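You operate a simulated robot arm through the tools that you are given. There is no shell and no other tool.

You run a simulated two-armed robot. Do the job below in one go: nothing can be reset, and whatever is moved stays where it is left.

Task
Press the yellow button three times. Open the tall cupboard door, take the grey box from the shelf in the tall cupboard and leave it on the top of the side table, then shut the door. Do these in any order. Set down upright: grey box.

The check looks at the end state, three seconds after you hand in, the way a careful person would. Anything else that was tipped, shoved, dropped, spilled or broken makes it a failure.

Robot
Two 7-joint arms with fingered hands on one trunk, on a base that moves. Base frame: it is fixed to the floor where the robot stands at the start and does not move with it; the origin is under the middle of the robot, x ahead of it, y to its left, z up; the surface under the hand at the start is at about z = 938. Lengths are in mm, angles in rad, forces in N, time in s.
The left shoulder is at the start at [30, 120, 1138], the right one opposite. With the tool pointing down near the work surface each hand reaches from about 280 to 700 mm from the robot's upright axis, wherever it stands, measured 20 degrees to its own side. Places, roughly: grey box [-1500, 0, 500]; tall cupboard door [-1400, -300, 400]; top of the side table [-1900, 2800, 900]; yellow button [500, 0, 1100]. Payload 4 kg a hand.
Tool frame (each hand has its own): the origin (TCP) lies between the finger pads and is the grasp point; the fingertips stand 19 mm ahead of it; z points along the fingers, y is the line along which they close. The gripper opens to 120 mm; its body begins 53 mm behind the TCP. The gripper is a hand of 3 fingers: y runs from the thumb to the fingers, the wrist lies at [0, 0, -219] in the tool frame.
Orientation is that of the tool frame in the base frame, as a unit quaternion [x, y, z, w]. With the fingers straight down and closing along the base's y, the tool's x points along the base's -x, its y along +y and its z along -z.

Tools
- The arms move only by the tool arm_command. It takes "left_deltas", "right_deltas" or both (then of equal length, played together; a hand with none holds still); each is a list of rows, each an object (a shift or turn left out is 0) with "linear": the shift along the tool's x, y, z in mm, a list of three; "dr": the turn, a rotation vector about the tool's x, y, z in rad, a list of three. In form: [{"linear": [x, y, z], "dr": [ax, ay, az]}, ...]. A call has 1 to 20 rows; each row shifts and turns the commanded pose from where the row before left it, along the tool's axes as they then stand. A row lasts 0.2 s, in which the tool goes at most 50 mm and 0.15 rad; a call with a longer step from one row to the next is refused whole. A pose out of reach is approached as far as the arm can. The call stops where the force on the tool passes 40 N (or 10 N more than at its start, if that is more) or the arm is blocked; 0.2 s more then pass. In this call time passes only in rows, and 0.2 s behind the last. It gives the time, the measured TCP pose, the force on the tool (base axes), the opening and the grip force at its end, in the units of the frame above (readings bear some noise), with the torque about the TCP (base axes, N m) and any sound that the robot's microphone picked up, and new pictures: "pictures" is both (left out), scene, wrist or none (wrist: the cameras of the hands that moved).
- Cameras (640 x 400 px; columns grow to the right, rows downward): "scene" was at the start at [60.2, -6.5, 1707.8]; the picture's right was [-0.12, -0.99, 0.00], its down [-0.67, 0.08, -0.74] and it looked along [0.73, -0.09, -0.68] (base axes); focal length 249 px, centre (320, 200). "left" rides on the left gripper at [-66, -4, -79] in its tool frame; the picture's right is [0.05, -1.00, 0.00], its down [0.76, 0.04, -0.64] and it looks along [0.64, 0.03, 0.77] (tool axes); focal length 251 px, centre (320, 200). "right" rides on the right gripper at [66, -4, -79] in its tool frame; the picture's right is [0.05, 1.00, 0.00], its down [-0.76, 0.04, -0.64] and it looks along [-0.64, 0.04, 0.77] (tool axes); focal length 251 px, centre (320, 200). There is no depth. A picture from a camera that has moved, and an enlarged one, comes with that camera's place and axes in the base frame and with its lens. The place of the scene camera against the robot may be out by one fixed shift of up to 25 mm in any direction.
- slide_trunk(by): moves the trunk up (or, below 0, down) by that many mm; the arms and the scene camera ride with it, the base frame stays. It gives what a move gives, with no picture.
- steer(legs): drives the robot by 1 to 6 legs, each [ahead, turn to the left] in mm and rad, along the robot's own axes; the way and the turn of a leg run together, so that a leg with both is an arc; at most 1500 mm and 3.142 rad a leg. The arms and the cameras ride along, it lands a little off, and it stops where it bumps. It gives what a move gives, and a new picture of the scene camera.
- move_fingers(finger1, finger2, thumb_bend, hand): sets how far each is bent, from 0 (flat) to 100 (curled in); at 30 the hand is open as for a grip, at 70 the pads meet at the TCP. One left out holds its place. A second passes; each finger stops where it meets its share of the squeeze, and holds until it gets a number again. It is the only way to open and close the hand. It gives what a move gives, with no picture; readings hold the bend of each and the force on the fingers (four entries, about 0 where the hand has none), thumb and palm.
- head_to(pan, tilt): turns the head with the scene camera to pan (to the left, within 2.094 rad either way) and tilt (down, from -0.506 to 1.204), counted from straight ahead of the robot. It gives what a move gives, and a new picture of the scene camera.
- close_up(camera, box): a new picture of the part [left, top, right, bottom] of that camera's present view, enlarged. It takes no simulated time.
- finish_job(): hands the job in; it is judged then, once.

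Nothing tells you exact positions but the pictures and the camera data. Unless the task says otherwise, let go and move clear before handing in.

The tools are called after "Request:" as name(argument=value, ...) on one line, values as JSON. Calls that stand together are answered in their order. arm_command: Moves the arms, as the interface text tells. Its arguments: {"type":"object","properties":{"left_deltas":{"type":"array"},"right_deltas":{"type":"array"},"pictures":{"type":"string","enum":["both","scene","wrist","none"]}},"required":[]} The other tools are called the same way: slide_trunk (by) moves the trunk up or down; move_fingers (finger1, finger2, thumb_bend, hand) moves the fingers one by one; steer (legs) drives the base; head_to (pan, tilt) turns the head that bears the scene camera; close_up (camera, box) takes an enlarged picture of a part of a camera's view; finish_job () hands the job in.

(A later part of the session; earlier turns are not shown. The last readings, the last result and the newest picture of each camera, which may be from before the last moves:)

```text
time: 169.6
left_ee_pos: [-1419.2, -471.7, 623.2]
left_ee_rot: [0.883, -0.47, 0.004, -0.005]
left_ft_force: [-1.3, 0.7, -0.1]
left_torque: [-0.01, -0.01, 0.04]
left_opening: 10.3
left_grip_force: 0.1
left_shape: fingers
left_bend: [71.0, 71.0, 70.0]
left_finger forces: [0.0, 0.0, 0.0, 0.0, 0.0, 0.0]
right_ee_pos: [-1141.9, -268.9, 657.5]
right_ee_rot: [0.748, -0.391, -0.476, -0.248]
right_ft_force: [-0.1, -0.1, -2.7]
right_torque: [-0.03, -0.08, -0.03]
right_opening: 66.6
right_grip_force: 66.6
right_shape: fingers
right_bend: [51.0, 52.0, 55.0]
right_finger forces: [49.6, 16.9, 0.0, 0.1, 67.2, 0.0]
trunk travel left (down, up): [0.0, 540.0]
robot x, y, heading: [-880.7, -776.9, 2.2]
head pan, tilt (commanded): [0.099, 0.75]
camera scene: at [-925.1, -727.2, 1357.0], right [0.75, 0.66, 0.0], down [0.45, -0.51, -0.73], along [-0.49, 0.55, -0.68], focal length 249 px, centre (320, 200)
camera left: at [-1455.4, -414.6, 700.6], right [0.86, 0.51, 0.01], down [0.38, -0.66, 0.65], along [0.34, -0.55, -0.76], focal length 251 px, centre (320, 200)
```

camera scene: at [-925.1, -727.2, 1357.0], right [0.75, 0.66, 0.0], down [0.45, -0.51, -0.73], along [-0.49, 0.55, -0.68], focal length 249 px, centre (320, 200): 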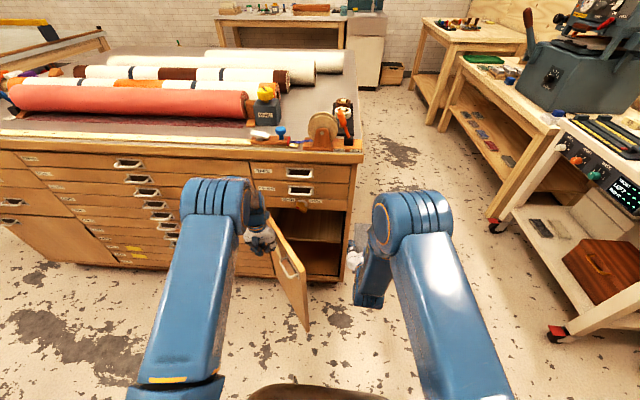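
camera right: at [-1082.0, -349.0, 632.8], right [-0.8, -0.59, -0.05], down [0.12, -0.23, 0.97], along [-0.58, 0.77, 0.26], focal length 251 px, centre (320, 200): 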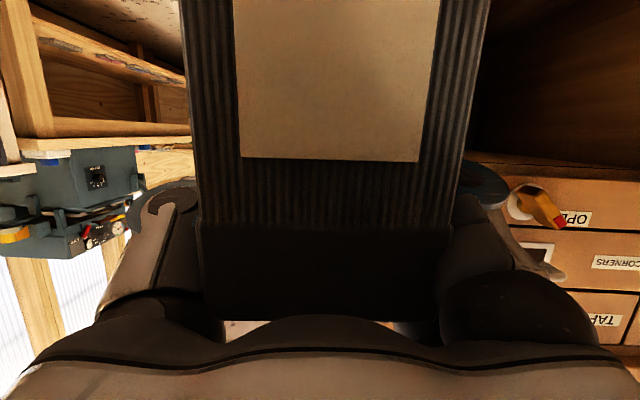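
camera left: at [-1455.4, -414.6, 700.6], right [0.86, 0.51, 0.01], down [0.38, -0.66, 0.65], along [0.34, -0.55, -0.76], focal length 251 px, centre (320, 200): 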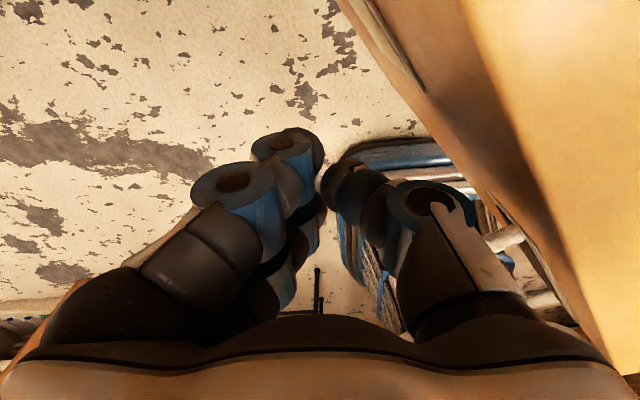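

The door follows easily and stays well clear of the box. I'll carry on the sweep.

Request:
arm_command(left_deltas=[{"linear": [-19.7, -36.9, 0]}, {"linear": [-26.9, -32.1, 0]}, {"linear": [-33, -25.7, 0]}, {"linear": [-18.3, -10, 0]}])

```text
time: 170.4
left_ee_pos: [-1393.7, -367.4, 626.7]
left_ee_rot: [0.886, -0.464, 0.0, -0.001]
left_ft_force: [-4.2, 0.2, 2.7]
left_torque: [0.26, -0.23, 0.27]
left_opening: 10.5
left_grip_force: 0.1
left_shape: fingers
left_bend: [71.0, 71.0, 70.0]
left_finger forces: [0.0, 0.0, 0.1, 0.0, 0.0, 0.0]
right_ee_pos: [-1140.4, -269.3, 658.1]
right_ee_rot: [0.749, -0.39, -0.475, -0.247]
right_ft_force: [0.6, -1.2, -2.0]
right_torque: [-0.06, 0.0, 0.02]
right_opening: 66.5
right_grip_force: 66.4
right_shape: fingers
right_bend: [51.0, 52.0, 55.0]
right_finger forces: [49.6, 16.9, 0.1, 0.0, 67.2, 0.0]
trunk travel left (down, up): [0.0, 540.0]
robot x, y, heading: [-878.4, -777.2, 2.197]
head pan, tilt (commanded): [0.099, 0.75]
stopped in row 3 (left hand): the force on the tool passed its limit at 118 N (the readings are from after the stop); the commanded pose is now the measured one
camera scene: at [-925.1, -727.0, 1357.0], right [0.75, 0.66, 0.0], down [0.45, -0.51, -0.73], along [-0.49, 0.55, -0.68], focal length 249 px, centre (320, 200)
camera left: at [-1430.2, -309.9, 705.0], right [0.85, 0.52, 0.0], down [0.4, -0.65, 0.64], along [0.34, -0.55, -0.77], focal length 251 px, centre (320, 200)
```

scene: 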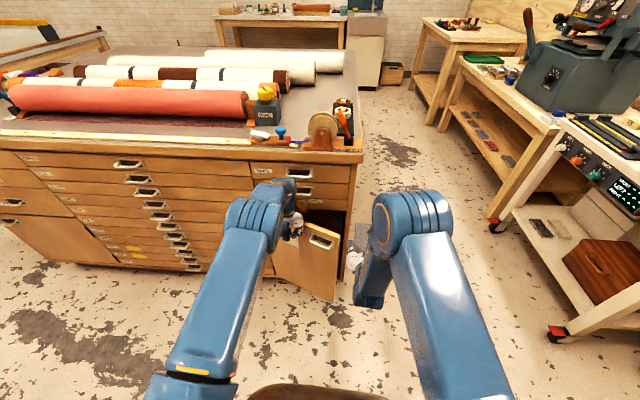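
left: 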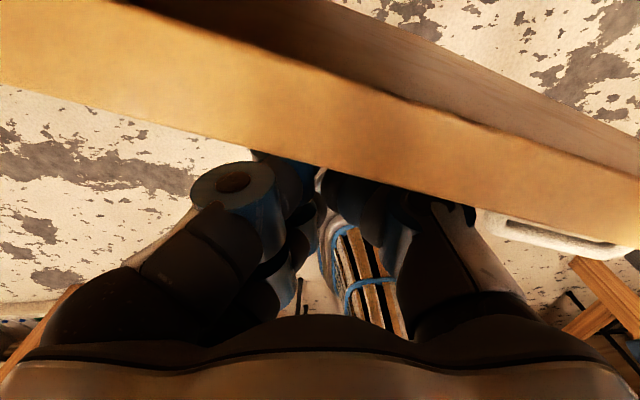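

A hard contact, 118 N: the camera bracket on the front of my left hand has probably touched the thumb-turn knob or a drawer pull above the door. I'll back straight off and inspect.

Request:
arm_command(left_deltas=[{"linear": [15, 0, 0]}, {"linear": [30, 0, 0]}, {"linear": [35, 0, 0]}])

Request:
close_up(camera="scene", box=[240, 160, 370, 300])

```text
time: 171.2
left_ee_pos: [-1346.5, -432.9, 627.0]
left_ee_rot: [0.885, -0.465, 0.001, -0.002]
left_ft_force: [0.0, -0.4, -0.2]
left_torque: [0.03, 0.02, -0.01]
left_opening: 10.1
left_grip_force: 0.0
left_shape: fingers
left_bend: [71.0, 71.0, 70.0]
left_finger forces: [0.1, 0.0, 0.1, 0.1, 0.0, 0.0]
right_ee_pos: [-1142.0, -268.9, 657.9]
right_ee_rot: [0.749, -0.39, -0.476, -0.247]
right_ft_force: [0.0, -0.3, -2.8]
right_torque: [-0.07, -0.05, 0.0]
right_opening: 66.6
right_grip_force: 67.0
right_shape: fingers
right_bend: [51.0, 52.0, 55.0]
right_finger forces: [49.6, 16.9, 0.1, 0.0, 67.1, 0.0]
trunk travel left (down, up): [0.0, 540.0]
robot x, y, heading: [-878.9, -777.4, 2.193]
head pan, tilt (commanded): [0.099, 0.75]
camera scene: at [-925.1, -727.5, 1357.0], right [0.75, 0.66, 0.0], down [0.45, -0.51, -0.73], along [-0.49, 0.55, -0.68], focal length 249 px, centre (320, 200)
camera left: at [-1382.5, -376.1, 705.3], right [0.85, 0.52, 0.0], down [0.4, -0.65, 0.64], along [0.34, -0.55, -0.77], focal length 251 px, centre (320, 200)
```

scene: 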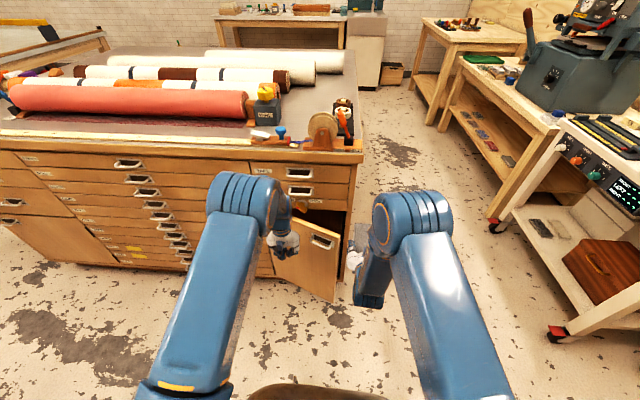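
left: 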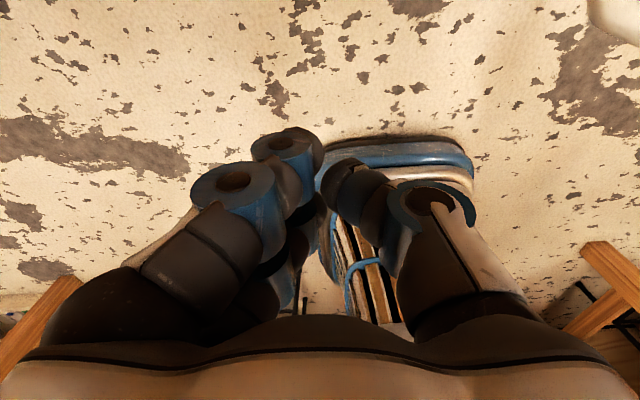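

```text
2.86 times, centred on (305, 230) of scene
camera zoom: at [-925.1, -727.5, 1357.0], right [0.75, 0.66, 0.0], down [0.45, -0.51, -0.73], along [-0.49, 0.55, -0.68], focal length 711 px, centre (363, 114)
```

zoom: 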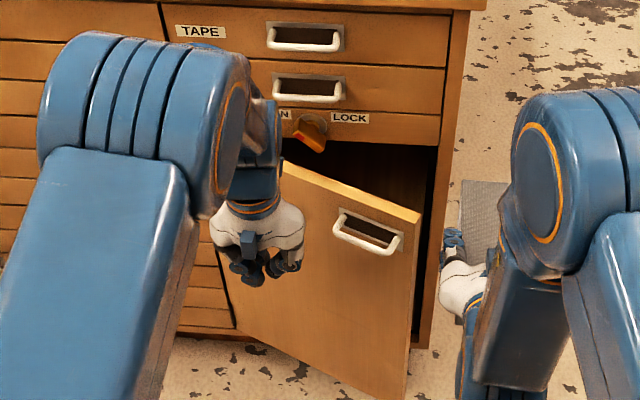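

The door is now about 25–30° open. I'll raise the left hand out of the way and check the knob's position.

Request:
arm_command(left_deltas=[{"linear": [10, 0, -40]}, {"linear": [10, 0, -45]}, {"linear": [10, 10, -45]}, {"linear": [0, 20, -45]}, {"linear": [0, 20, -45]}, {"linear": [0, 20, -45]}, {"linear": [0, 20, -45]}, {"linear": [0, 20, -45]}], pictures="scene")

Request:
close_up(camera="scene", box=[270, 185, 350, 240])

```text
time: 173.0
left_ee_pos: [-1422.7, -520.8, 980.3]
left_ee_rot: [0.886, -0.464, 0.001, -0.001]
left_ft_force: [0.0, 0.1, -0.5]
left_torque: [-0.01, 0.0, 0.01]
left_opening: 10.2
left_grip_force: 0.0
left_shape: fingers
left_bend: [71.0, 71.0, 70.0]
left_finger forces: [0.0, 0.0, 0.0, 0.0, 0.1, 0.0]
right_ee_pos: [-1143.4, -268.8, 658.0]
right_ee_rot: [0.748, -0.39, -0.476, -0.247]
right_ft_force: [-0.3, 0.9, -3.7]
right_torque: [-0.07, -0.07, 0.01]
right_opening: 66.6
right_grip_force: 66.5
right_shape: fingers
right_bend: [51.0, 52.0, 55.0]
right_finger forces: [49.6, 16.9, 0.0, 0.0, 67.0, 0.1]
trunk travel left (down, up): [0.0, 540.0]
robot x, y, heading: [-877.3, -777.6, 2.195]
head pan, tilt (commanded): [0.099, 0.75]
camera scene: at [-925.2, -727.7, 1357.0], right [0.75, 0.66, 0.0], down [0.45, -0.51, -0.73], along [-0.49, 0.55, -0.68], focal length 249 px, centre (320, 200)
```

scene: 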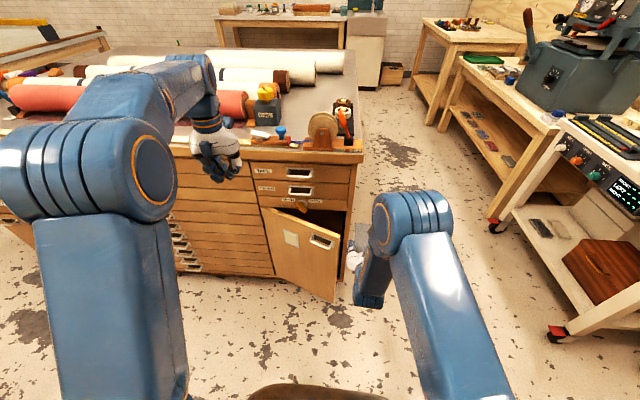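

```text
7.27 times, centred on (310, 212) of scene
camera zoom: at [-925.2, -727.7, 1357.0], right [0.75, 0.66, 0.0], down [0.45, -0.51, -0.73], along [-0.49, 0.55, -0.68], focal length 1809 px, centre (393, 109)
```

zoom: 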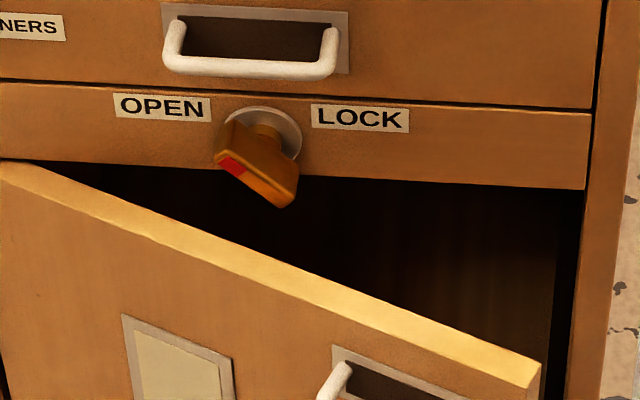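

The knob is still pointing to OPEN and nothing looks moved. The door is about 27° from shut. I'll finish with a forward push of the left hand low on the door, below the pull, well away from the knob; first I'll raise the box in my right hand to make room and swing the left hand over.

Request:
arm_command(right_deltas=[{"linear": [-27.2, -8, -12.7]}, {"linear": [-27.2, -8, -12.7]}, {"linear": [-27.2, -8, -12.7]}, {"linear": [-27.2, -8, -12.7]}, {"linear": [-27.2, -8, -12.7]}, {"linear": [-27.2, -8, -12.7]}, {"linear": [-27.2, -8, -12.7]}, {"linear": [-27.2, -8, -12.7]}], pictures="none")

Request:
arm_command(left_deltas=[{"linear": [0, -36, 0]}, {"linear": [0, -36, 0]}, {"linear": [0, -36, 0]}, {"linear": [0, -36, 0]}, {"linear": [0, -36, 0]}, {"linear": [0, -33, 0]}])

```text
time: 174.8
left_ee_pos: [-1421.9, -519.6, 980.6]
left_ee_rot: [0.885, -0.465, 0.0, -0.002]
left_ft_force: [-0.3, -0.2, -0.1]
left_torque: [0.01, 0.03, 0.01]
left_opening: 10.2
left_grip_force: 0.0
left_shape: fingers
left_bend: [71.0, 71.0, 70.0]
left_finger forces: [0.0, 0.0, 0.1, 0.0, 0.0, 0.0]
right_ee_pos: [-1094.1, -227.6, 906.9]
right_ee_rot: [0.749, -0.389, -0.476, -0.246]
right_ft_force: [0.5, -1.0, -2.4]
right_torque: [-0.08, -0.03, -0.02]
right_opening: 65.8
right_grip_force: 60.3
right_shape: fingers
right_bend: [51.0, 53.0, 55.0]
right_finger forces: [45.9, 14.8, 0.0, 0.0, 60.8, 0.0]
right hand out of reach, approached as far as the arm can: row 1, 2
trunk travel left (down, up): [0.0, 540.0]
robot x, y, heading: [-876.4, -777.7, 2.196]
head pan, tilt (commanded): [0.099, 0.75]
```

```text
time: 176.2
left_ee_pos: [-1245.8, -397.6, 980.9]
left_ee_rot: [0.885, -0.465, 0.001, -0.002]
left_ft_force: [0.3, 0.3, -0.2]
left_torque: [0.02, 0.0, 0.02]
left_opening: 10.2
left_grip_force: 0.0
left_shape: fingers
left_bend: [71.0, 71.0, 70.0]
left_finger forces: [0.0, 0.0, 0.0, 0.1, 0.1, 0.0]
right_ee_pos: [-1095.2, -226.5, 906.7]
right_ee_rot: [0.748, -0.39, -0.476, -0.247]
right_ft_force: [0.0, -0.3, -3.5]
right_torque: [-0.06, -0.04, 0.0]
right_opening: 65.8
right_grip_force: 60.5
right_shape: fingers
right_bend: [51.0, 53.0, 55.0]
right_finger forces: [46.0, 14.7, 0.0, 0.1, 60.8, 0.0]
trunk travel left (down, up): [0.0, 540.0]
robot x, y, heading: [-876.1, -776.3, 2.198]
head pan, tilt (commanded): [0.099, 0.75]
camera scene: at [-924.8, -727.1, 1357.0], right [0.75, 0.66, 0.0], down [0.45, -0.51, -0.73], along [-0.49, 0.55, -0.68], focal length 249 px, centre (320, 200)
camera left: at [-1282.1, -341.6, 1059.2], right [0.85, 0.52, 0.0], down [0.4, -0.65, 0.64], along [0.34, -0.55, -0.76], focal length 251 px, centre (320, 200)
```

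scene: 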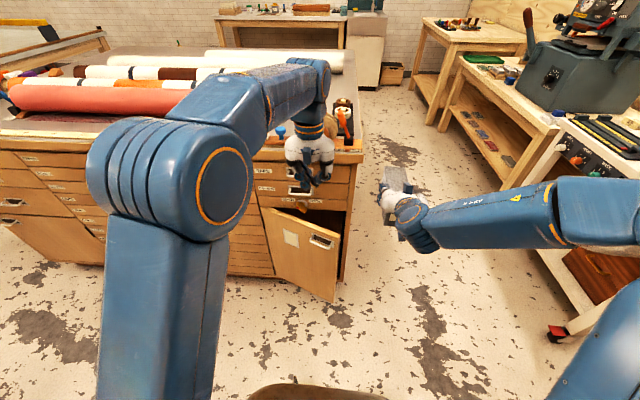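
left: 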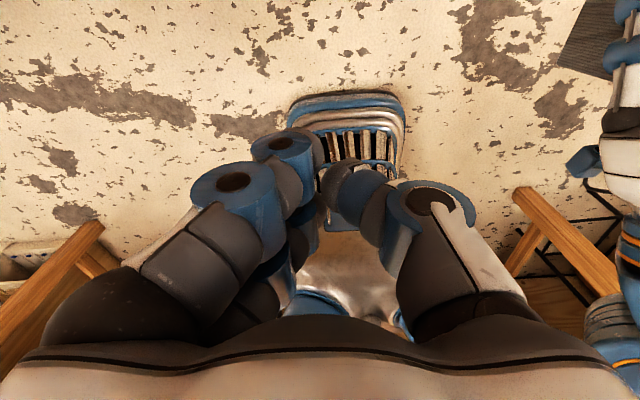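

The left hand is over the door's front. The right grip has eased from 68 to 60 N, so I'll check how the box sits in the hand.

Request:
close_up(camera="scene", box=[350, 120, 460, 250])

Request:
close_up(camera="right", box=[0, 0, 640, 400])

```text
3.08 times, centred on (405, 185) of scene
camera zoom: at [-924.8, -727.1, 1357.0], right [0.75, 0.66, 0.0], down [0.45, -0.51, -0.73], along [-0.49, 0.55, -0.68], focal length 765 px, centre (58, 246)
```

zoom: 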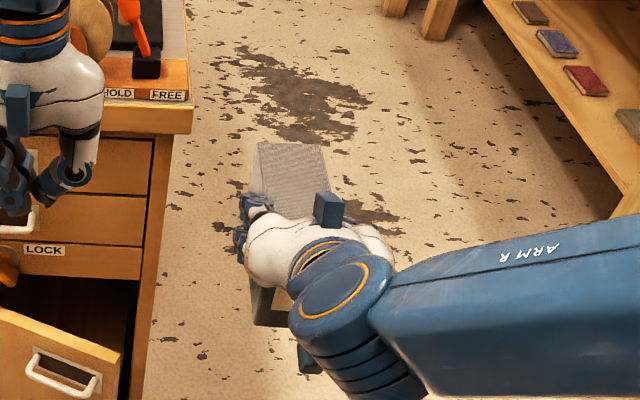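

```text
1.00 times, centred on (320, 200) of right (not enlarged: the box is as wide or as high as the picture)
camera zoom: at [-1034.4, -306.3, 880.7], right [-0.8, -0.59, -0.05], down [0.12, -0.23, 0.97], along [-0.58, 0.77, 0.26], focal length 251 px, centre (320, 200)
```

zoom: 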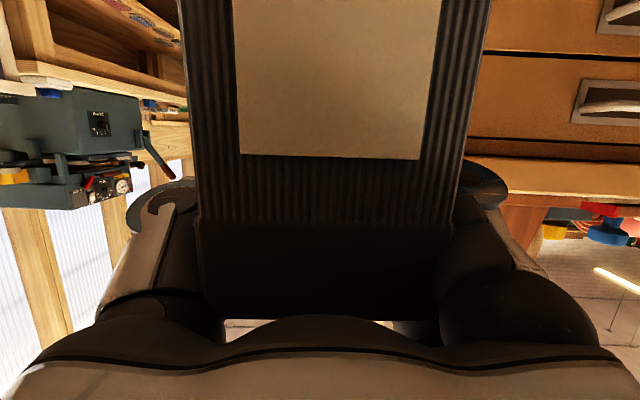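

The box hasn't shifted in the hand. Now I'll pitch the left hand forward (30° below level) and lower it in front of the door.

Request:
arm_command(left_deltas=[{"dr": [0, -0.1496, 0]}, {"dr": [0, -0.1496, 0]}, {"dr": [0, -0.1496, 0]}, {"dr": [0, -0.1496, 0]}, {"dr": [0, -0.1496, 0]}, {"dr": [0, -0.1496, 0]}, {"dr": [0, -0.1496, 0]}], pictures="none")

Request:
arm_command(left_deltas=[{"linear": [34.6, 0, 20]}, {"linear": [34.6, 0, 20]}, {"linear": [34.6, 0, 20]}, {"linear": [34.6, 0, 20]}, {"linear": [34.6, 0, 20]}, {"linear": [34.6, 0, 20]}, {"linear": [34.6, 0, 20]}, {"linear": [34.6, 0, 20]}])

```text
time: 177.8
left_ee_pos: [-1246.8, -398.4, 981.8]
left_ee_rot: [0.767, -0.402, -0.442, -0.234]
left_ft_force: [0.2, 0.5, -0.1]
left_torque: [-0.01, -0.05, 0.0]
left_opening: 10.7
left_grip_force: 0.0
left_shape: fingers
left_bend: [71.0, 71.0, 70.0]
left_finger forces: [0.0, 0.0, 0.1, 0.0, 0.0, 0.0]
right_ee_pos: [-1093.6, -225.0, 906.5]
right_ee_rot: [0.748, -0.389, -0.477, -0.247]
right_ft_force: [-0.5, -1.2, -3.3]
right_torque: [-0.05, -0.05, 0.01]
right_opening: 65.9
right_grip_force: 61.0
right_shape: fingers
right_bend: [51.0, 53.0, 55.0]
right_finger forces: [45.9, 14.7, 0.1, 0.1, 60.8, 0.0]
trunk travel left (down, up): [0.0, 540.0]
robot x, y, heading: [-879.1, -779.3, 2.197]
head pan, tilt (commanded): [0.099, 0.75]
```

```text
time: 179.6
left_ee_pos: [-1245.7, -397.7, 660.9]
left_ee_rot: [0.767, -0.402, -0.442, -0.235]
left_ft_force: [-0.3, -0.4, -0.2]
left_torque: [-0.02, 0.0, -0.02]
left_opening: 10.4
left_grip_force: 0.0
left_shape: fingers
left_bend: [71.0, 71.0, 70.0]
left_finger forces: [0.0, 0.1, 0.0, 0.0, 0.0, 0.0]
right_ee_pos: [-1094.3, -225.5, 906.6]
right_ee_rot: [0.749, -0.39, -0.476, -0.247]
right_ft_force: [0.1, 0.0, -3.1]
right_torque: [-0.02, -0.05, 0.02]
right_opening: 65.7
right_grip_force: 60.3
right_shape: fingers
right_bend: [51.0, 53.0, 55.0]
right_finger forces: [45.9, 14.6, 0.0, 0.0, 60.7, 0.1]
trunk travel left (down, up): [0.0, 540.0]
robot x, y, heading: [-875.1, -779.1, 2.199]
head pan, tilt (commanded): [0.099, 0.75]
camera scene: at [-925.5, -727.2, 1357.0], right [0.75, 0.66, 0.0], down [0.45, -0.51, -0.73], along [-0.49, 0.55, -0.68], focal length 249 px, centre (320, 200)
camera left: at [-1225.1, -425.3, 757.8], right [0.84, 0.54, -0.04], down [0.5, -0.8, -0.34], along [-0.22, 0.26, -0.94], focal length 251 px, centre (320, 200)
```

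scene: 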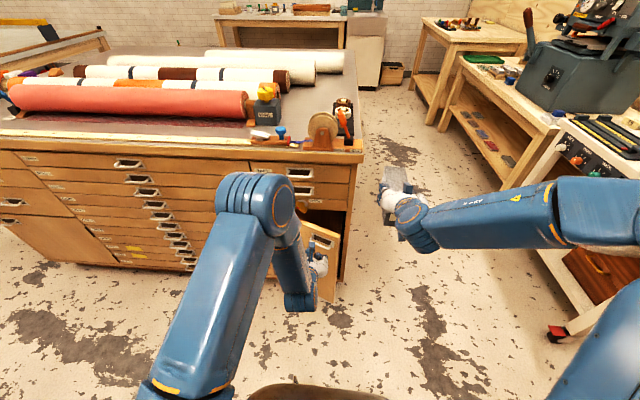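
left: 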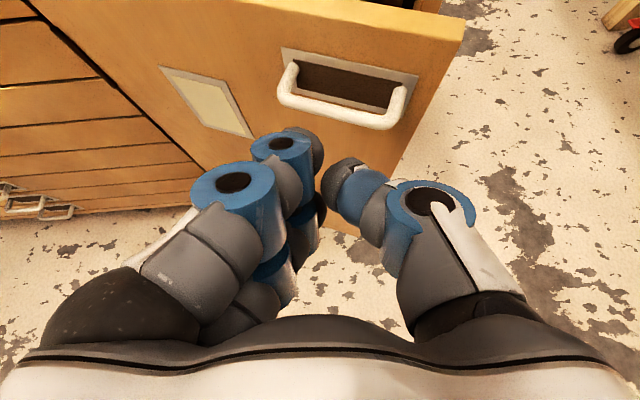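

The wrist camera shows the door and its pull just ahead. I'll lower to about z = 430, below the pull.

Request:
arm_command(left_deltas=[{"linear": [33.3, 0, 19.3]}, {"linear": [33.3, 0, 19.3]}, {"linear": [33.3, 0, 19.3]}, {"linear": [33.3, 0, 19.3]}, {"linear": [33.3, 0, 19.3]}, {"linear": [33.3, 0, 19.3]}])

```text
time: 181.0
left_ee_pos: [-1244.9, -397.3, 429.4]
left_ee_rot: [0.767, -0.402, -0.442, -0.234]
left_ft_force: [-0.8, -0.4, -0.2]
left_torque: [0.04, 0.0, -0.03]
left_opening: 10.2
left_grip_force: 0.1
left_shape: fingers
left_bend: [71.0, 71.0, 70.0]
left_finger forces: [0.0, 0.0, 0.1, 0.1, 0.0, 0.1]
right_ee_pos: [-1095.4, -226.5, 907.4]
right_ee_rot: [0.749, -0.389, -0.477, -0.247]
right_ft_force: [-0.1, 0.5, -3.4]
right_torque: [-0.06, -0.05, 0.0]
right_opening: 66.0
right_grip_force: 60.6
right_shape: fingers
right_bend: [51.0, 53.0, 55.0]
right_finger forces: [45.9, 14.6, 0.0, 0.1, 60.7, 0.0]
trunk travel left (down, up): [0.0, 540.0]
robot x, y, heading: [-877.3, -776.7, 2.196]
head pan, tilt (commanded): [0.099, 0.75]
camera scene: at [-925.2, -727.3, 1357.0], right [0.75, 0.66, 0.0], down [0.45, -0.51, -0.73], along [-0.49, 0.55, -0.68], focal length 249 px, centre (320, 200)
camera left: at [-1223.5, -424.5, 526.2], right [0.84, 0.54, -0.04], down [0.5, -0.8, -0.34], along [-0.22, 0.26, -0.94], focal length 251 px, centre (320, 200)
```

scene: 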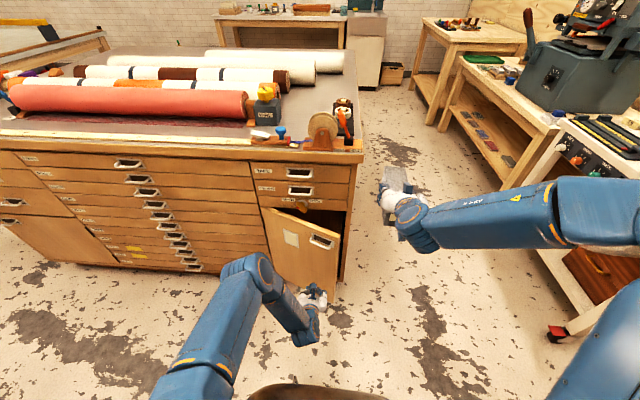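
left: 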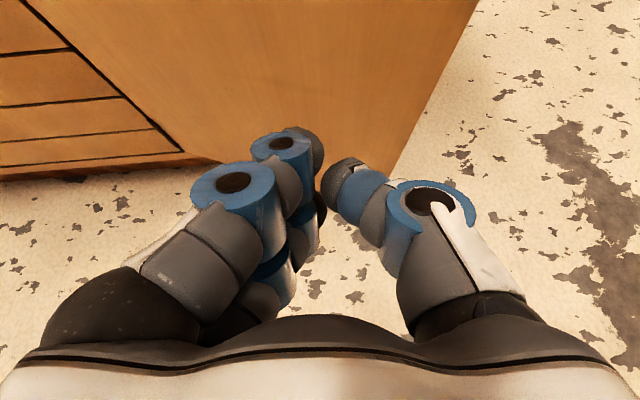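

I'm at the right height, about 86 mm from the door. I'll push it forward along its closing arc.

Request:
arm_command(left_deltas=[{"linear": [-14.9, -10.8, 25.8]}, {"linear": [-14.9, -10.8, 25.8]}, {"linear": [-11.5, -11.2, 19.9]}, {"linear": [-11.5, -11.2, 19.9]}, {"linear": [-12.3, -7.3, 21.3]}])

```text
time: 182.2
left_ee_pos: [-1277.0, -262.0, 431.0]
left_ee_rot: [0.767, -0.402, -0.442, -0.234]
left_ft_force: [0.4, -0.2, -0.8]
left_torque: [-0.02, 0.0, 0.0]
left_opening: 10.2
left_grip_force: 0.1
left_shape: fingers
left_bend: [71.0, 71.0, 70.0]
left_finger forces: [0.0, 0.0, 0.1, 0.0, 0.1, 0.0]
right_ee_pos: [-1094.5, -225.7, 907.1]
right_ee_rot: [0.748, -0.39, -0.477, -0.247]
right_ft_force: [0.6, 0.6, -2.6]
right_torque: [-0.06, -0.06, -0.01]
right_opening: 66.0
right_grip_force: 60.6
right_shape: fingers
right_bend: [51.0, 53.0, 55.0]
right_finger forces: [45.9, 14.6, 0.0, 0.1, 60.7, 0.0]
trunk travel left (down, up): [0.0, 540.0]
robot x, y, heading: [-877.9, -774.7, 2.195]
head pan, tilt (commanded): [0.099, 0.75]
camera scene: at [-925.1, -727.3, 1357.0], right [0.75, 0.66, 0.0], down [0.45, -0.51, -0.73], along [-0.49, 0.55, -0.68], focal length 249 px, centre (320, 200)
camera left: at [-1255.2, -288.4, 526.9], right [0.84, 0.54, -0.04], down [0.5, -0.8, -0.34], along [-0.22, 0.26, -0.94], focal length 251 px, centre (320, 200)
```

scene: 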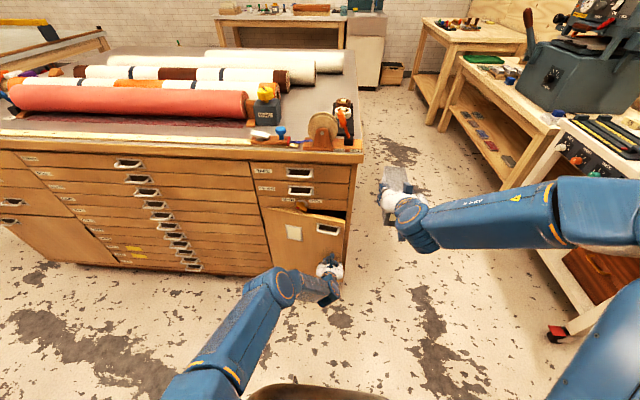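
left: 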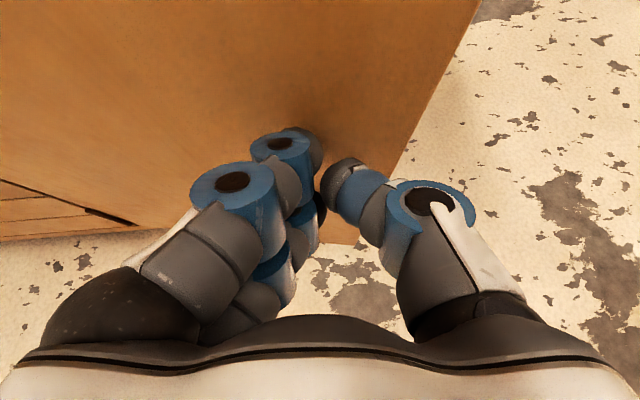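

The door is nearly shut. A little further.

Request:
arm_command(left_deltas=[{"linear": [-12.3, -5, 21.3]}, {"linear": [-8.4, -2.4, 14.6]}, {"linear": [-8.4, -2.4, 14.6]}])

```text
time: 183.0
left_ee_pos: [-1297.7, -216.6, 439.4]
left_ee_rot: [0.768, -0.402, -0.441, -0.234]
left_ft_force: [0.4, 0.7, 0.3]
left_torque: [-0.01, -0.01, -0.02]
left_opening: 9.8
left_grip_force: 0.1
left_shape: fingers
left_bend: [71.0, 71.0, 70.0]
left_finger forces: [0.1, 0.0, 0.1, 0.1, 0.0, 0.1]
left hand out of reach, approached as far as the arm can: row 3
right_ee_pos: [-1095.0, -226.3, 906.7]
right_ee_rot: [0.748, -0.39, -0.476, -0.247]
right_ft_force: [0.7, 0.1, -2.1]
right_torque: [-0.05, -0.07, -0.02]
right_opening: 65.9
right_grip_force: 60.8
right_shape: fingers
right_bend: [51.0, 53.0, 55.0]
right_finger forces: [45.9, 14.7, 0.0, 0.0, 60.7, 0.0]
trunk travel left (down, up): [0.0, 540.0]
robot x, y, heading: [-880.4, -778.0, 2.195]
head pan, tilt (commanded): [0.099, 0.75]
camera scene: at [-925.0, -727.3, 1357.0], right [0.75, 0.66, 0.0], down [0.45, -0.51, -0.73], along [-0.49, 0.55, -0.68], focal length 249 px, centre (320, 200)
camera left: at [-1276.3, -243.1, 535.4], right [0.84, 0.54, -0.04], down [0.5, -0.8, -0.34], along [-0.22, 0.26, -0.94], focal length 251 px, centre (320, 200)
```

scene: 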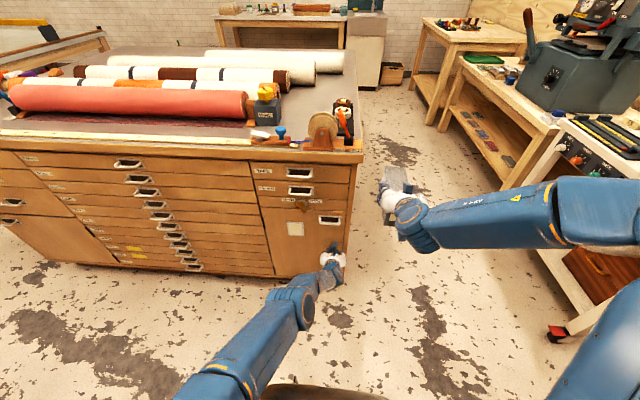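
left: 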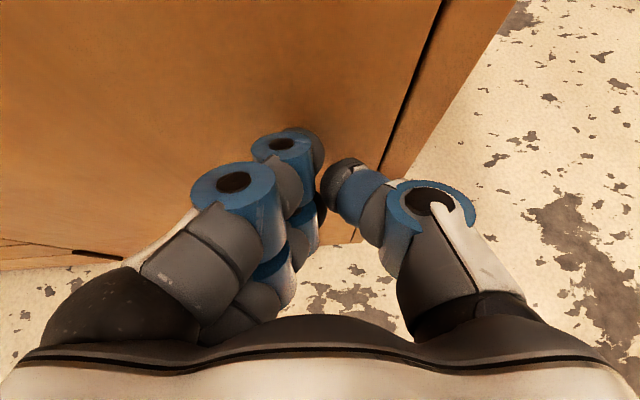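

The arm is at full reach with the door almost flush. I'll drive forward slightly to press it home.

Request:
steer(legs=[[20, 0]])

Request:
close_up(camera="scene", box=[245, 185, 365, 285])

```text
time: 183.8
left_ee_pos: [-1297.7, -208.3, 430.0]
left_ee_rot: [0.772, -0.405, -0.431, -0.232]
left_ft_force: [6.6, -9.5, 2.1]
left_torque: [0.06, 0.07, 0.06]
left_opening: 5.0
left_grip_force: 6.6
left_shape: fingers
left_bend: [72.0, 71.0, 69.0]
left_finger forces: [13.4, 0.1, 0.0, 0.1, 0.0, 0.1]
right_ee_pos: [-1103.5, -216.4, 905.6]
right_ee_rot: [0.749, -0.39, -0.476, -0.247]
right_ft_force: [0.9, -0.9, -2.4]
right_torque: [-0.04, -0.03, -0.01]
right_opening: 66.0
right_grip_force: 60.2
right_shape: fingers
right_bend: [51.0, 53.0, 55.0]
right_finger forces: [45.9, 14.5, 0.0, 0.0, 60.8, 0.1]
trunk travel left (down, up): [0.0, 540.0]
robot x, y, heading: [-886.8, -763.3, 2.192]
head pan, tilt (commanded): [0.099, 0.75]
stopped in leg 1: the force on the tool passed its limit at 54 N (the readings are from after the stop); the commanded pose is now the measured one
camera scene: at [-933.3, -716.0, 1357.1], right [0.75, 0.66, 0.0], down [0.45, -0.51, -0.73], along [-0.49, 0.55, -0.68], focal length 249 px, centre (320, 200)
```

scene: 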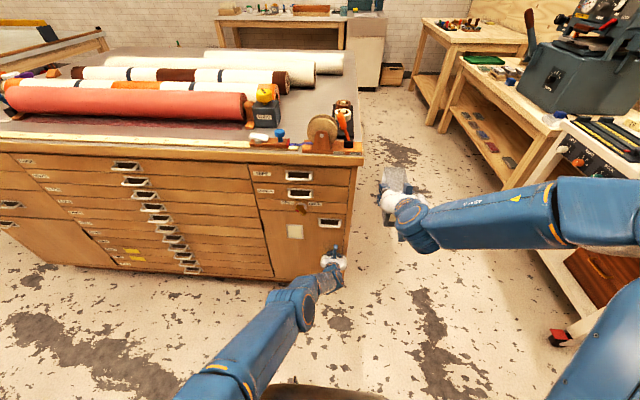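

```text
4.00 times, centred on (305, 235) of scene
camera zoom: at [-933.3, -716.0, 1357.1], right [0.75, 0.66, 0.0], down [0.45, -0.51, -0.73], along [-0.49, 0.55, -0.68], focal length 995 px, centre (380, 60)
```

zoom: 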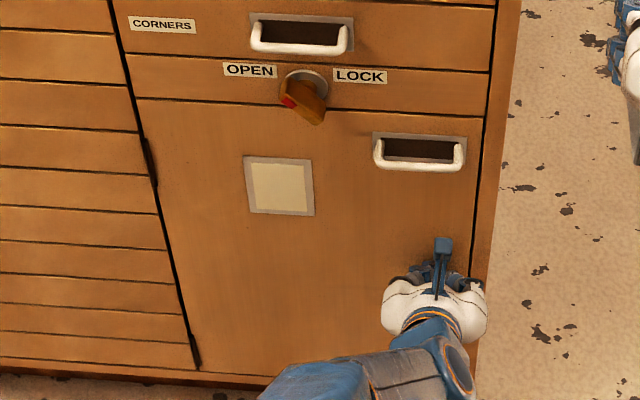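

The door is flush and looks just like it did at the start. I'll withdraw the left hand straight back and check the door stays shut.

Request:
arm_command(left_deltas=[{"linear": [10, 0, -17.3]}, {"linear": [20, 0, -34.6]}, {"linear": [20, 0, -34.6]}, {"linear": [20, 0, -34.6]}], pictures="scene")

Request:
close_up(camera="scene", box=[245, 185, 365, 285])

```text
time: 184.8
left_ee_pos: [-1222.9, -323.8, 434.1]
left_ee_rot: [0.771, -0.403, -0.435, -0.232]
left_ft_force: [-0.3, 1.0, -0.1]
left_torque: [0.0, 0.01, 0.04]
left_opening: 10.3
left_grip_force: 0.1
left_shape: fingers
left_bend: [71.0, 71.0, 70.0]
left_finger forces: [0.1, 0.0, 0.0, 0.0, 0.0, 0.0]
right_ee_pos: [-1103.8, -214.7, 905.6]
right_ee_rot: [0.749, -0.39, -0.475, -0.247]
right_ft_force: [-0.7, -0.6, -2.5]
right_torque: [-0.04, -0.04, 0.0]
right_opening: 66.1
right_grip_force: 60.3
right_shape: fingers
right_bend: [51.0, 53.0, 55.0]
right_finger forces: [46.0, 14.6, 0.0, 0.0, 60.7, 0.0]
trunk travel left (down, up): [0.0, 540.0]
robot x, y, heading: [-888.1, -768.5, 2.202]
head pan, tilt (commanded): [0.099, 0.75]
camera scene: at [-933.9, -715.3, 1357.0], right [0.75, 0.66, 0.0], down [0.45, -0.51, -0.73], along [-0.49, 0.55, -0.68], focal length 249 px, centre (320, 200)
```

scene: 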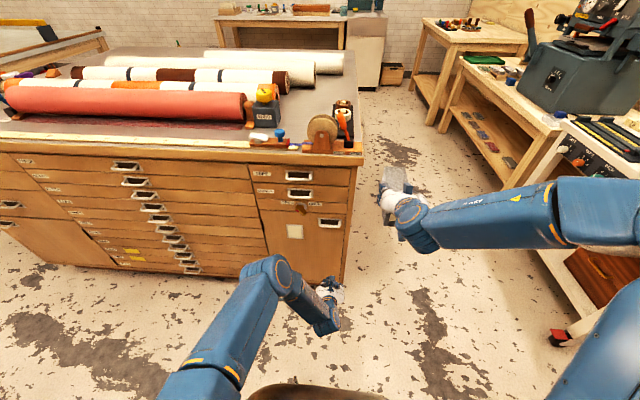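

```text
4.00 times, centred on (305, 235) of scene
camera zoom: at [-933.9, -715.3, 1357.0], right [0.75, 0.66, 0.0], down [0.45, -0.51, -0.73], along [-0.49, 0.55, -0.68], focal length 995 px, centre (380, 60)
```

zoom: 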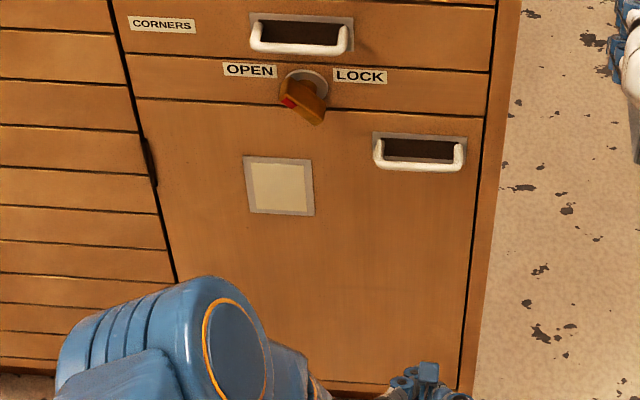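

The door is shut and stays shut, and the knob still points to OPEN. Next is the delivery. I'll raise the left hand back to its carrying pose and draw the box in closer to my body.

Request:
arm_command(left_deltas=[{"linear": [-36, 0, -21]}, {"linear": [-36, 0, -21]}, {"linear": [-36, 0, -21]}, {"linear": [-36, 0, -21]}, {"linear": [-36, 0, -21]}, {"linear": [-36, 0, -21]}, {"linear": [-36, 0, -21]}, {"linear": [-36, 0, -21]}, {"linear": [-36, 0, -21]}, {"linear": [-36, 0, -21]}, {"linear": [-36, 0, -21]}, {"linear": [-36, 0, -21]}, {"linear": [-36, 0, -21]}], pictures="none")

Request:
arm_command(left_deltas=[{"dr": [0, 0.1496, 0]}, {"dr": [0, 0.1496, 0]}, {"dr": [0, 0.1496, 0]}, {"dr": [0, 0.1496, 0]}, {"dr": [0, 0.1496, 0]}, {"dr": [0, 0.1496, 0]}, {"dr": [0, 0.1496, 0]}, {"linear": [20, 30, 0]}, {"linear": [20, 30, 0]}, {"linear": [20, 30, 0]}], right_deltas=[{"linear": [5.3, 0, -11.3]}, {"linear": [5.3, 0, -11.3]}, {"linear": [5.3, 0, -11.3]}, {"linear": [5.3, 0, -11.3]}, {"linear": [5.3, 0, -11.3]}, {"linear": [5.3, 0, -11.3]}, {"linear": [5.3, 0, -11.3]}, {"linear": [5.3, 0, -11.3]}, {"linear": [0, 0, 0]}, {"linear": [0, 0, 0]}])

```text
time: 187.6
left_ee_pos: [-1228.7, -319.4, 976.3]
left_ee_rot: [0.77, -0.407, -0.433, -0.234]
left_ft_force: [1.1, 0.9, -0.2]
left_torque: [0.02, 0.02, -0.01]
left_opening: 10.4
left_grip_force: 0.0
left_shape: fingers
left_bend: [71.0, 71.0, 70.0]
left_finger forces: [0.0, 0.0, 0.0, 0.1, 0.0, 0.1]
right_ee_pos: [-1103.4, -214.7, 906.5]
right_ee_rot: [0.749, -0.39, -0.475, -0.247]
right_ft_force: [0.5, -0.3, -2.3]
right_torque: [-0.06, -0.01, -0.01]
right_opening: 65.8
right_grip_force: 60.2
right_shape: fingers
right_bend: [51.0, 53.0, 55.0]
right_finger forces: [45.9, 14.5, 0.0, 0.1, 60.7, 0.0]
trunk travel left (down, up): [0.0, 540.0]
robot x, y, heading: [-886.7, -769.2, 2.2]
head pan, tilt (commanded): [0.099, 0.75]
```

```text
time: 189.8
left_ee_pos: [-1269.5, -421.1, 976.5]
left_ee_rot: [0.884, -0.467, 0.01, 0.0]
left_ft_force: [0.4, 0.7, 0.3]
left_torque: [-0.01, -0.01, 0.0]
left_opening: 10.3
left_grip_force: 0.0
left_shape: fingers
left_bend: [71.0, 71.0, 70.0]
left_finger forces: [0.0, 0.1, 0.0, 0.0, 0.0, 0.1]
right_ee_pos: [-1044.8, -296.9, 906.8]
right_ee_rot: [0.749, -0.389, -0.476, -0.246]
right_ft_force: [0.1, 0.1, -2.6]
right_torque: [-0.1, -0.06, 0.0]
right_opening: 65.8
right_grip_force: 60.7
right_shape: fingers
right_bend: [51.0, 53.0, 55.0]
right_finger forces: [46.1, 14.7, 0.1, 0.0, 60.6, 0.0]
trunk travel left (down, up): [0.0, 540.0]
robot x, y, heading: [-887.1, -764.3, 2.195]
head pan, tilt (commanded): [0.099, 0.75]
camera scene: at [-933.8, -715.8, 1357.0], right [0.75, 0.66, 0.0], down [0.45, -0.51, -0.73], along [-0.49, 0.55, -0.68], focal length 249 px, centre (320, 200)
camera right: at [-985.9, -376.9, 880.8], right [-0.8, -0.59, -0.05], down [0.12, -0.23, 0.97], along [-0.58, 0.77, 0.26], focal length 251 px, centre (320, 200)
camera left: at [-1306.0, -363.3, 1053.4], right [0.86, 0.52, 0.01], down [0.39, -0.65, 0.66], along [0.35, -0.56, -0.75], focal length 251 px, centre (320, 200)
```

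scene: 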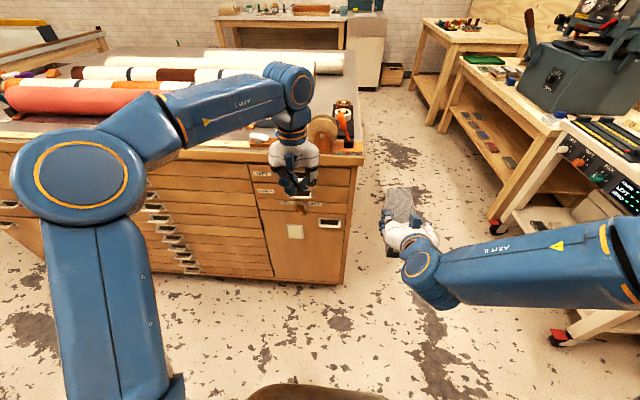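
right: 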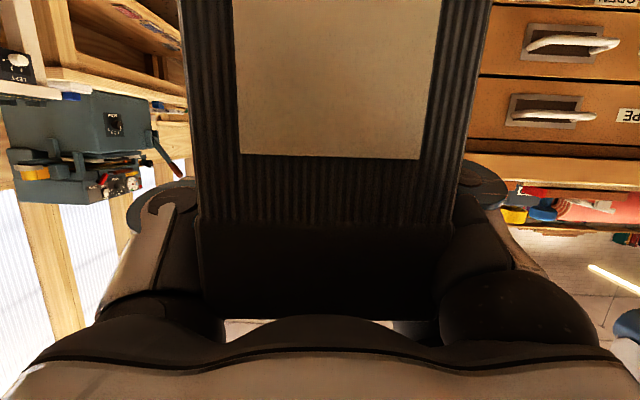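
left: 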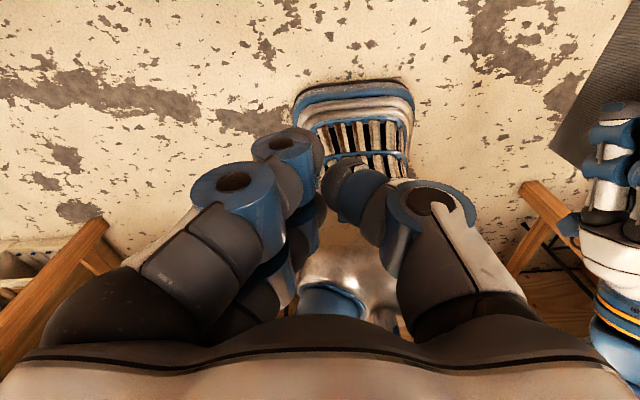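

The box is held close in at my right front. I'll raise the trunk 200 mm for clearance over tables, then turn right and drive out of the nook toward the aisle.

Request:
slide_trunk(by=200)

Request:
steer(legs=[[0, -0.6], [0, -0.6]])

```text
time: 192.0
left_ee_pos: [-1269.7, -420.5, 1175.2]
left_ee_rot: [0.884, -0.467, 0.01, 0.002]
left_ft_force: [-0.2, -0.4, 0.7]
left_torque: [-0.02, 0.06, 0.0]
left_opening: 10.4
left_grip_force: 0.1
left_shape: fingers
left_bend: [71.0, 71.0, 70.0]
left_finger forces: [0.0, 0.0, 0.0, 0.0, 0.0, 0.1]
right_ee_pos: [-1045.7, -296.3, 1107.0]
right_ee_rot: [0.749, -0.391, -0.476, -0.247]
right_ft_force: [0.1, 0.9, -2.7]
right_torque: [-0.06, -0.03, 0.01]
right_opening: 65.7
right_grip_force: 60.8
right_shape: fingers
right_bend: [51.0, 53.0, 55.0]
right_finger forces: [46.0, 14.6, 0.1, 0.1, 60.7, 0.0]
trunk travel left (down, up): [-200.0, 340.0]
robot x, y, heading: [-886.9, -765.4, 2.199]
head pan, tilt (commanded): [0.099, 0.75]
```

```text
time: 193.9
left_ee_pos: [-1037.5, -275.4, 1176.9]
left_ee_rot: [0.729, -0.684, 0.007, 0.005]
left_ft_force: [1.1, 0.1, 0.1]
left_torque: [0.02, 0.05, 0.0]
left_opening: 10.5
left_grip_force: 0.1
left_shape: fingers
left_bend: [71.0, 71.0, 70.0]
left_finger forces: [0.0, 0.0, 0.0, 0.0, 0.0, 0.0]
right_ee_pos: [-776.9, -284.4, 1102.1]
right_ee_rot: [0.615, -0.583, -0.388, -0.363]
right_ft_force: [4.5, -0.5, -5.7]
right_torque: [-0.04, 0.03, 0.17]
right_opening: 65.6
right_grip_force: 59.7
right_shape: fingers
right_bend: [52.0, 53.0, 55.0]
right_finger forces: [45.5, 14.1, 0.0, 0.0, 61.0, 0.0]
trunk travel left (down, up): [-200.0, 340.0]
robot x, y, heading: [-926.8, -775.0, 1.663]
head pan, tilt (commanded): [0.099, 0.75]
stopped in leg 1: the robot was blocked; the commanded pose is now the measured one
camera scene: at [-937.4, -706.4, 1556.9], right [0.98, 0.19, 0.0], down [0.13, -0.67, -0.73], along [-0.14, 0.72, -0.68], focal length 249 px, centre (320, 200)
```

scene: 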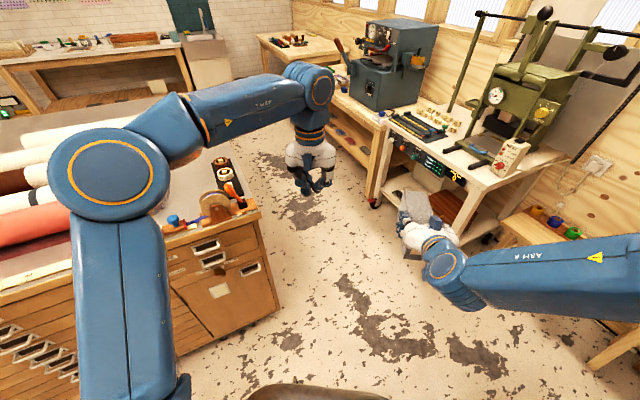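

The turn stopped at heading 1.66, and the box is steady. I'll try another small right turn before driving.

Request:
steer(legs=[[0, -0.4]])

```text
time: 195.6
left_ee_pos: [-824.8, -270.7, 1174.7]
left_ee_rot: [-0.573, 0.819, -0.007, -0.008]
left_ft_force: [1.8, -0.6, 0.3]
left_torque: [0.03, 0.12, -0.01]
left_opening: 10.3
left_grip_force: 0.1
left_shape: fingers
left_bend: [71.0, 71.0, 70.0]
left_finger forces: [0.1, 0.1, 0.0, 0.1, 0.0, 0.0]
right_ee_pos: [-590.7, -382.9, 1103.7]
right_ee_rot: [-0.484, 0.694, 0.308, 0.434]
right_ft_force: [-1.2, 0.6, -2.8]
right_torque: [-0.1, 0.04, -0.01]
right_opening: 65.4
right_grip_force: 50.8
right_shape: fingers
right_bend: [52.0, 53.0, 55.0]
right_finger forces: [39.0, 12.6, 0.1, 0.0, 49.6, 0.0]
trunk travel left (down, up): [-200.0, 340.0]
robot x, y, heading: [-946.2, -769.0, 1.269]
head pan, tilt (commanded): [0.099, 0.75]
stopped in leg 1: the robot was blocked; the commanded pose is now the measured one
camera scene: at [-933.3, -698.5, 1556.8], right [0.98, -0.2, 0.0], down [-0.14, -0.67, -0.73], along [0.14, 0.72, -0.68], focal length 249 px, centre (320, 200)
```

scene: 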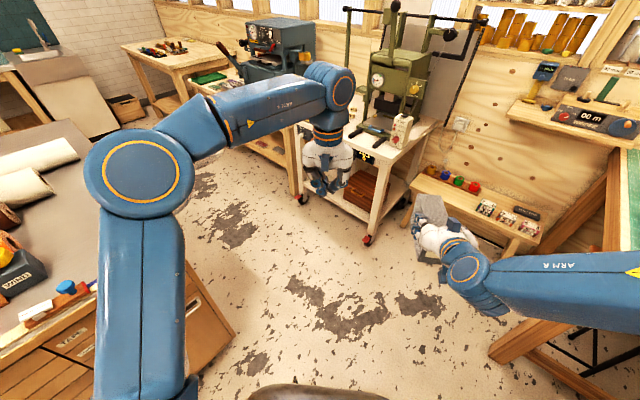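

The grip reading has eased to 51 N. I'll look at the box in the hand and firm up the grip.

Request:
move_fingers(hand="right", finger1=62, finger2=64, thumb_bend=63)

Request:
close_up(camera="right", box=[0, 0, 640, 400])

Request:
close_up(camera="scene", box=[380, 170, 510, 300])

```text
time: 196.6
left_ee_pos: [-830.5, -270.6, 1176.7]
left_ee_rot: [-0.573, 0.819, -0.007, -0.005]
left_ft_force: [-0.4, -0.8, 0.6]
left_torque: [0.03, -0.02, 0.0]
left_opening: 10.2
left_grip_force: 0.2
left_shape: fingers
left_bend: [71.0, 71.0, 70.0]
left_finger forces: [0.1, 0.0, 0.1, 0.0, 0.0, 0.0]
right_ee_pos: [-595.0, -383.6, 1105.9]
right_ee_rot: [-0.483, 0.694, 0.306, 0.438]
right_ft_force: [0.9, 0.7, -1.9]
right_torque: [-0.08, 0.02, -0.02]
right_opening: 65.1
right_grip_force: 54.6
right_shape: fingers
right_bend: [52.0, 53.0, 55.0]
right_finger forces: [42.9, 13.1, 0.0, 0.0, 54.5, 0.1]
trunk travel left (down, up): [-200.0, 340.0]
robot x, y, heading: [-944.0, -766.6, 1.27]
head pan, tilt (commanded): [0.099, 0.75]
```

```text
1.00 times, centred on (320, 200) of right (not enlarged: the box is as wide or as high as the picture)
camera zoom: at [-626.4, -478.8, 1080.1], right [-0.95, 0.32, -0.05], down [-0.12, -0.22, 0.97], along [0.3, 0.92, 0.25], focal length 251 px, centre (320, 200)
```

zoom: 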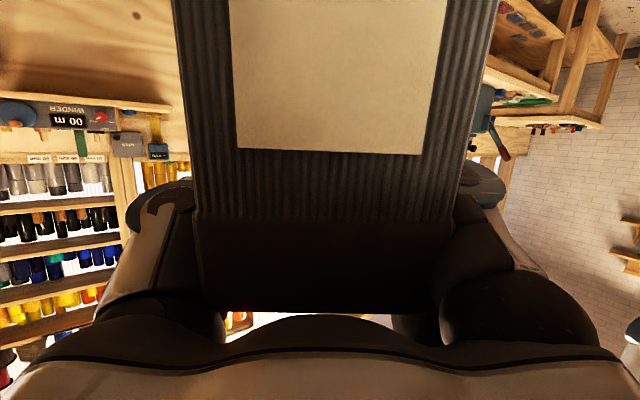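

```text
3.08 times, centred on (445, 235) of scene
camera zoom: at [-939.8, -700.0, 1557.0], right [0.98, -0.2, 0.0], down [-0.14, -0.67, -0.73], along [0.15, 0.72, -0.68], focal length 765 px, centre (-65, 92)
```

zoom: 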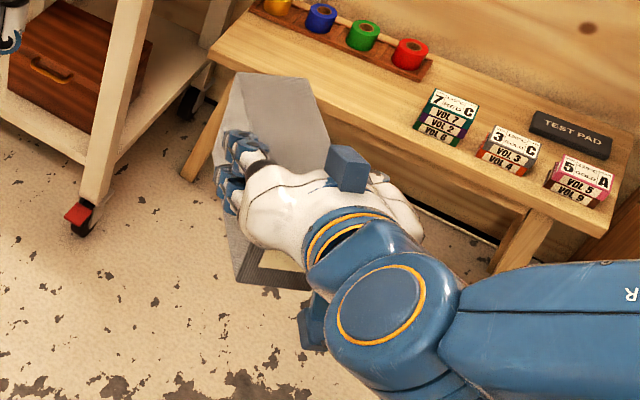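

The box has settled only about 2 mm and is firmly held. From here the way ahead is clear, so I'll drive 560 mm into the aisle mouth.

Request:
steer(legs=[[560, 0]])

```text
time: 199.8
left_ee_pos: [-667.5, 261.2, 1176.6]
left_ee_rot: [-0.575, 0.818, -0.008, -0.005]
left_ft_force: [0.4, 0.5, -0.2]
left_torque: [-0.04, 0.01, 0.01]
left_opening: 10.5
left_grip_force: 0.1
left_shape: fingers
left_bend: [71.0, 71.0, 70.0]
left_finger forces: [0.0, 0.0, 0.0, 0.0, 0.0, 0.0]
right_ee_pos: [-431.4, 150.8, 1104.0]
right_ee_rot: [-0.486, 0.693, 0.307, 0.436]
right_ft_force: [-0.2, 0.5, -3.8]
right_torque: [-0.07, 0.05, -0.03]
right_opening: 64.9
right_grip_force: 55.3
right_shape: fingers
right_bend: [52.0, 53.0, 55.0]
right_finger forces: [42.8, 13.5, 0.1, 0.1, 54.6, 0.0]
trunk travel left (down, up): [-200.0, 340.0]
robot x, y, heading: [-785.4, -236.2, 1.277]
head pan, tilt (commanded): [0.099, 0.75]
camera scene: at [-774.0, -167.6, 1556.9], right [0.98, -0.2, 0.0], down [-0.14, -0.67, -0.73], along [0.14, 0.72, -0.68], focal length 249 px, centre (320, 200)
```

scene: 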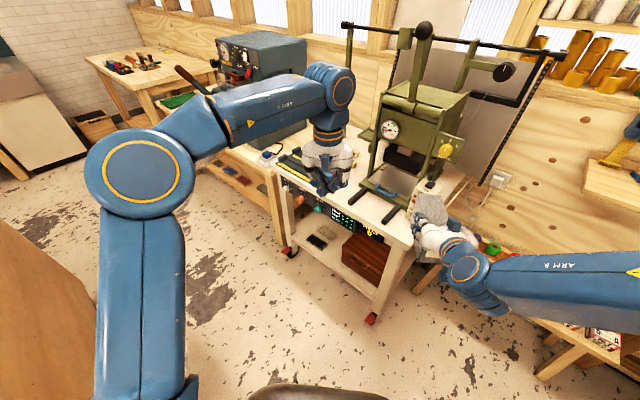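

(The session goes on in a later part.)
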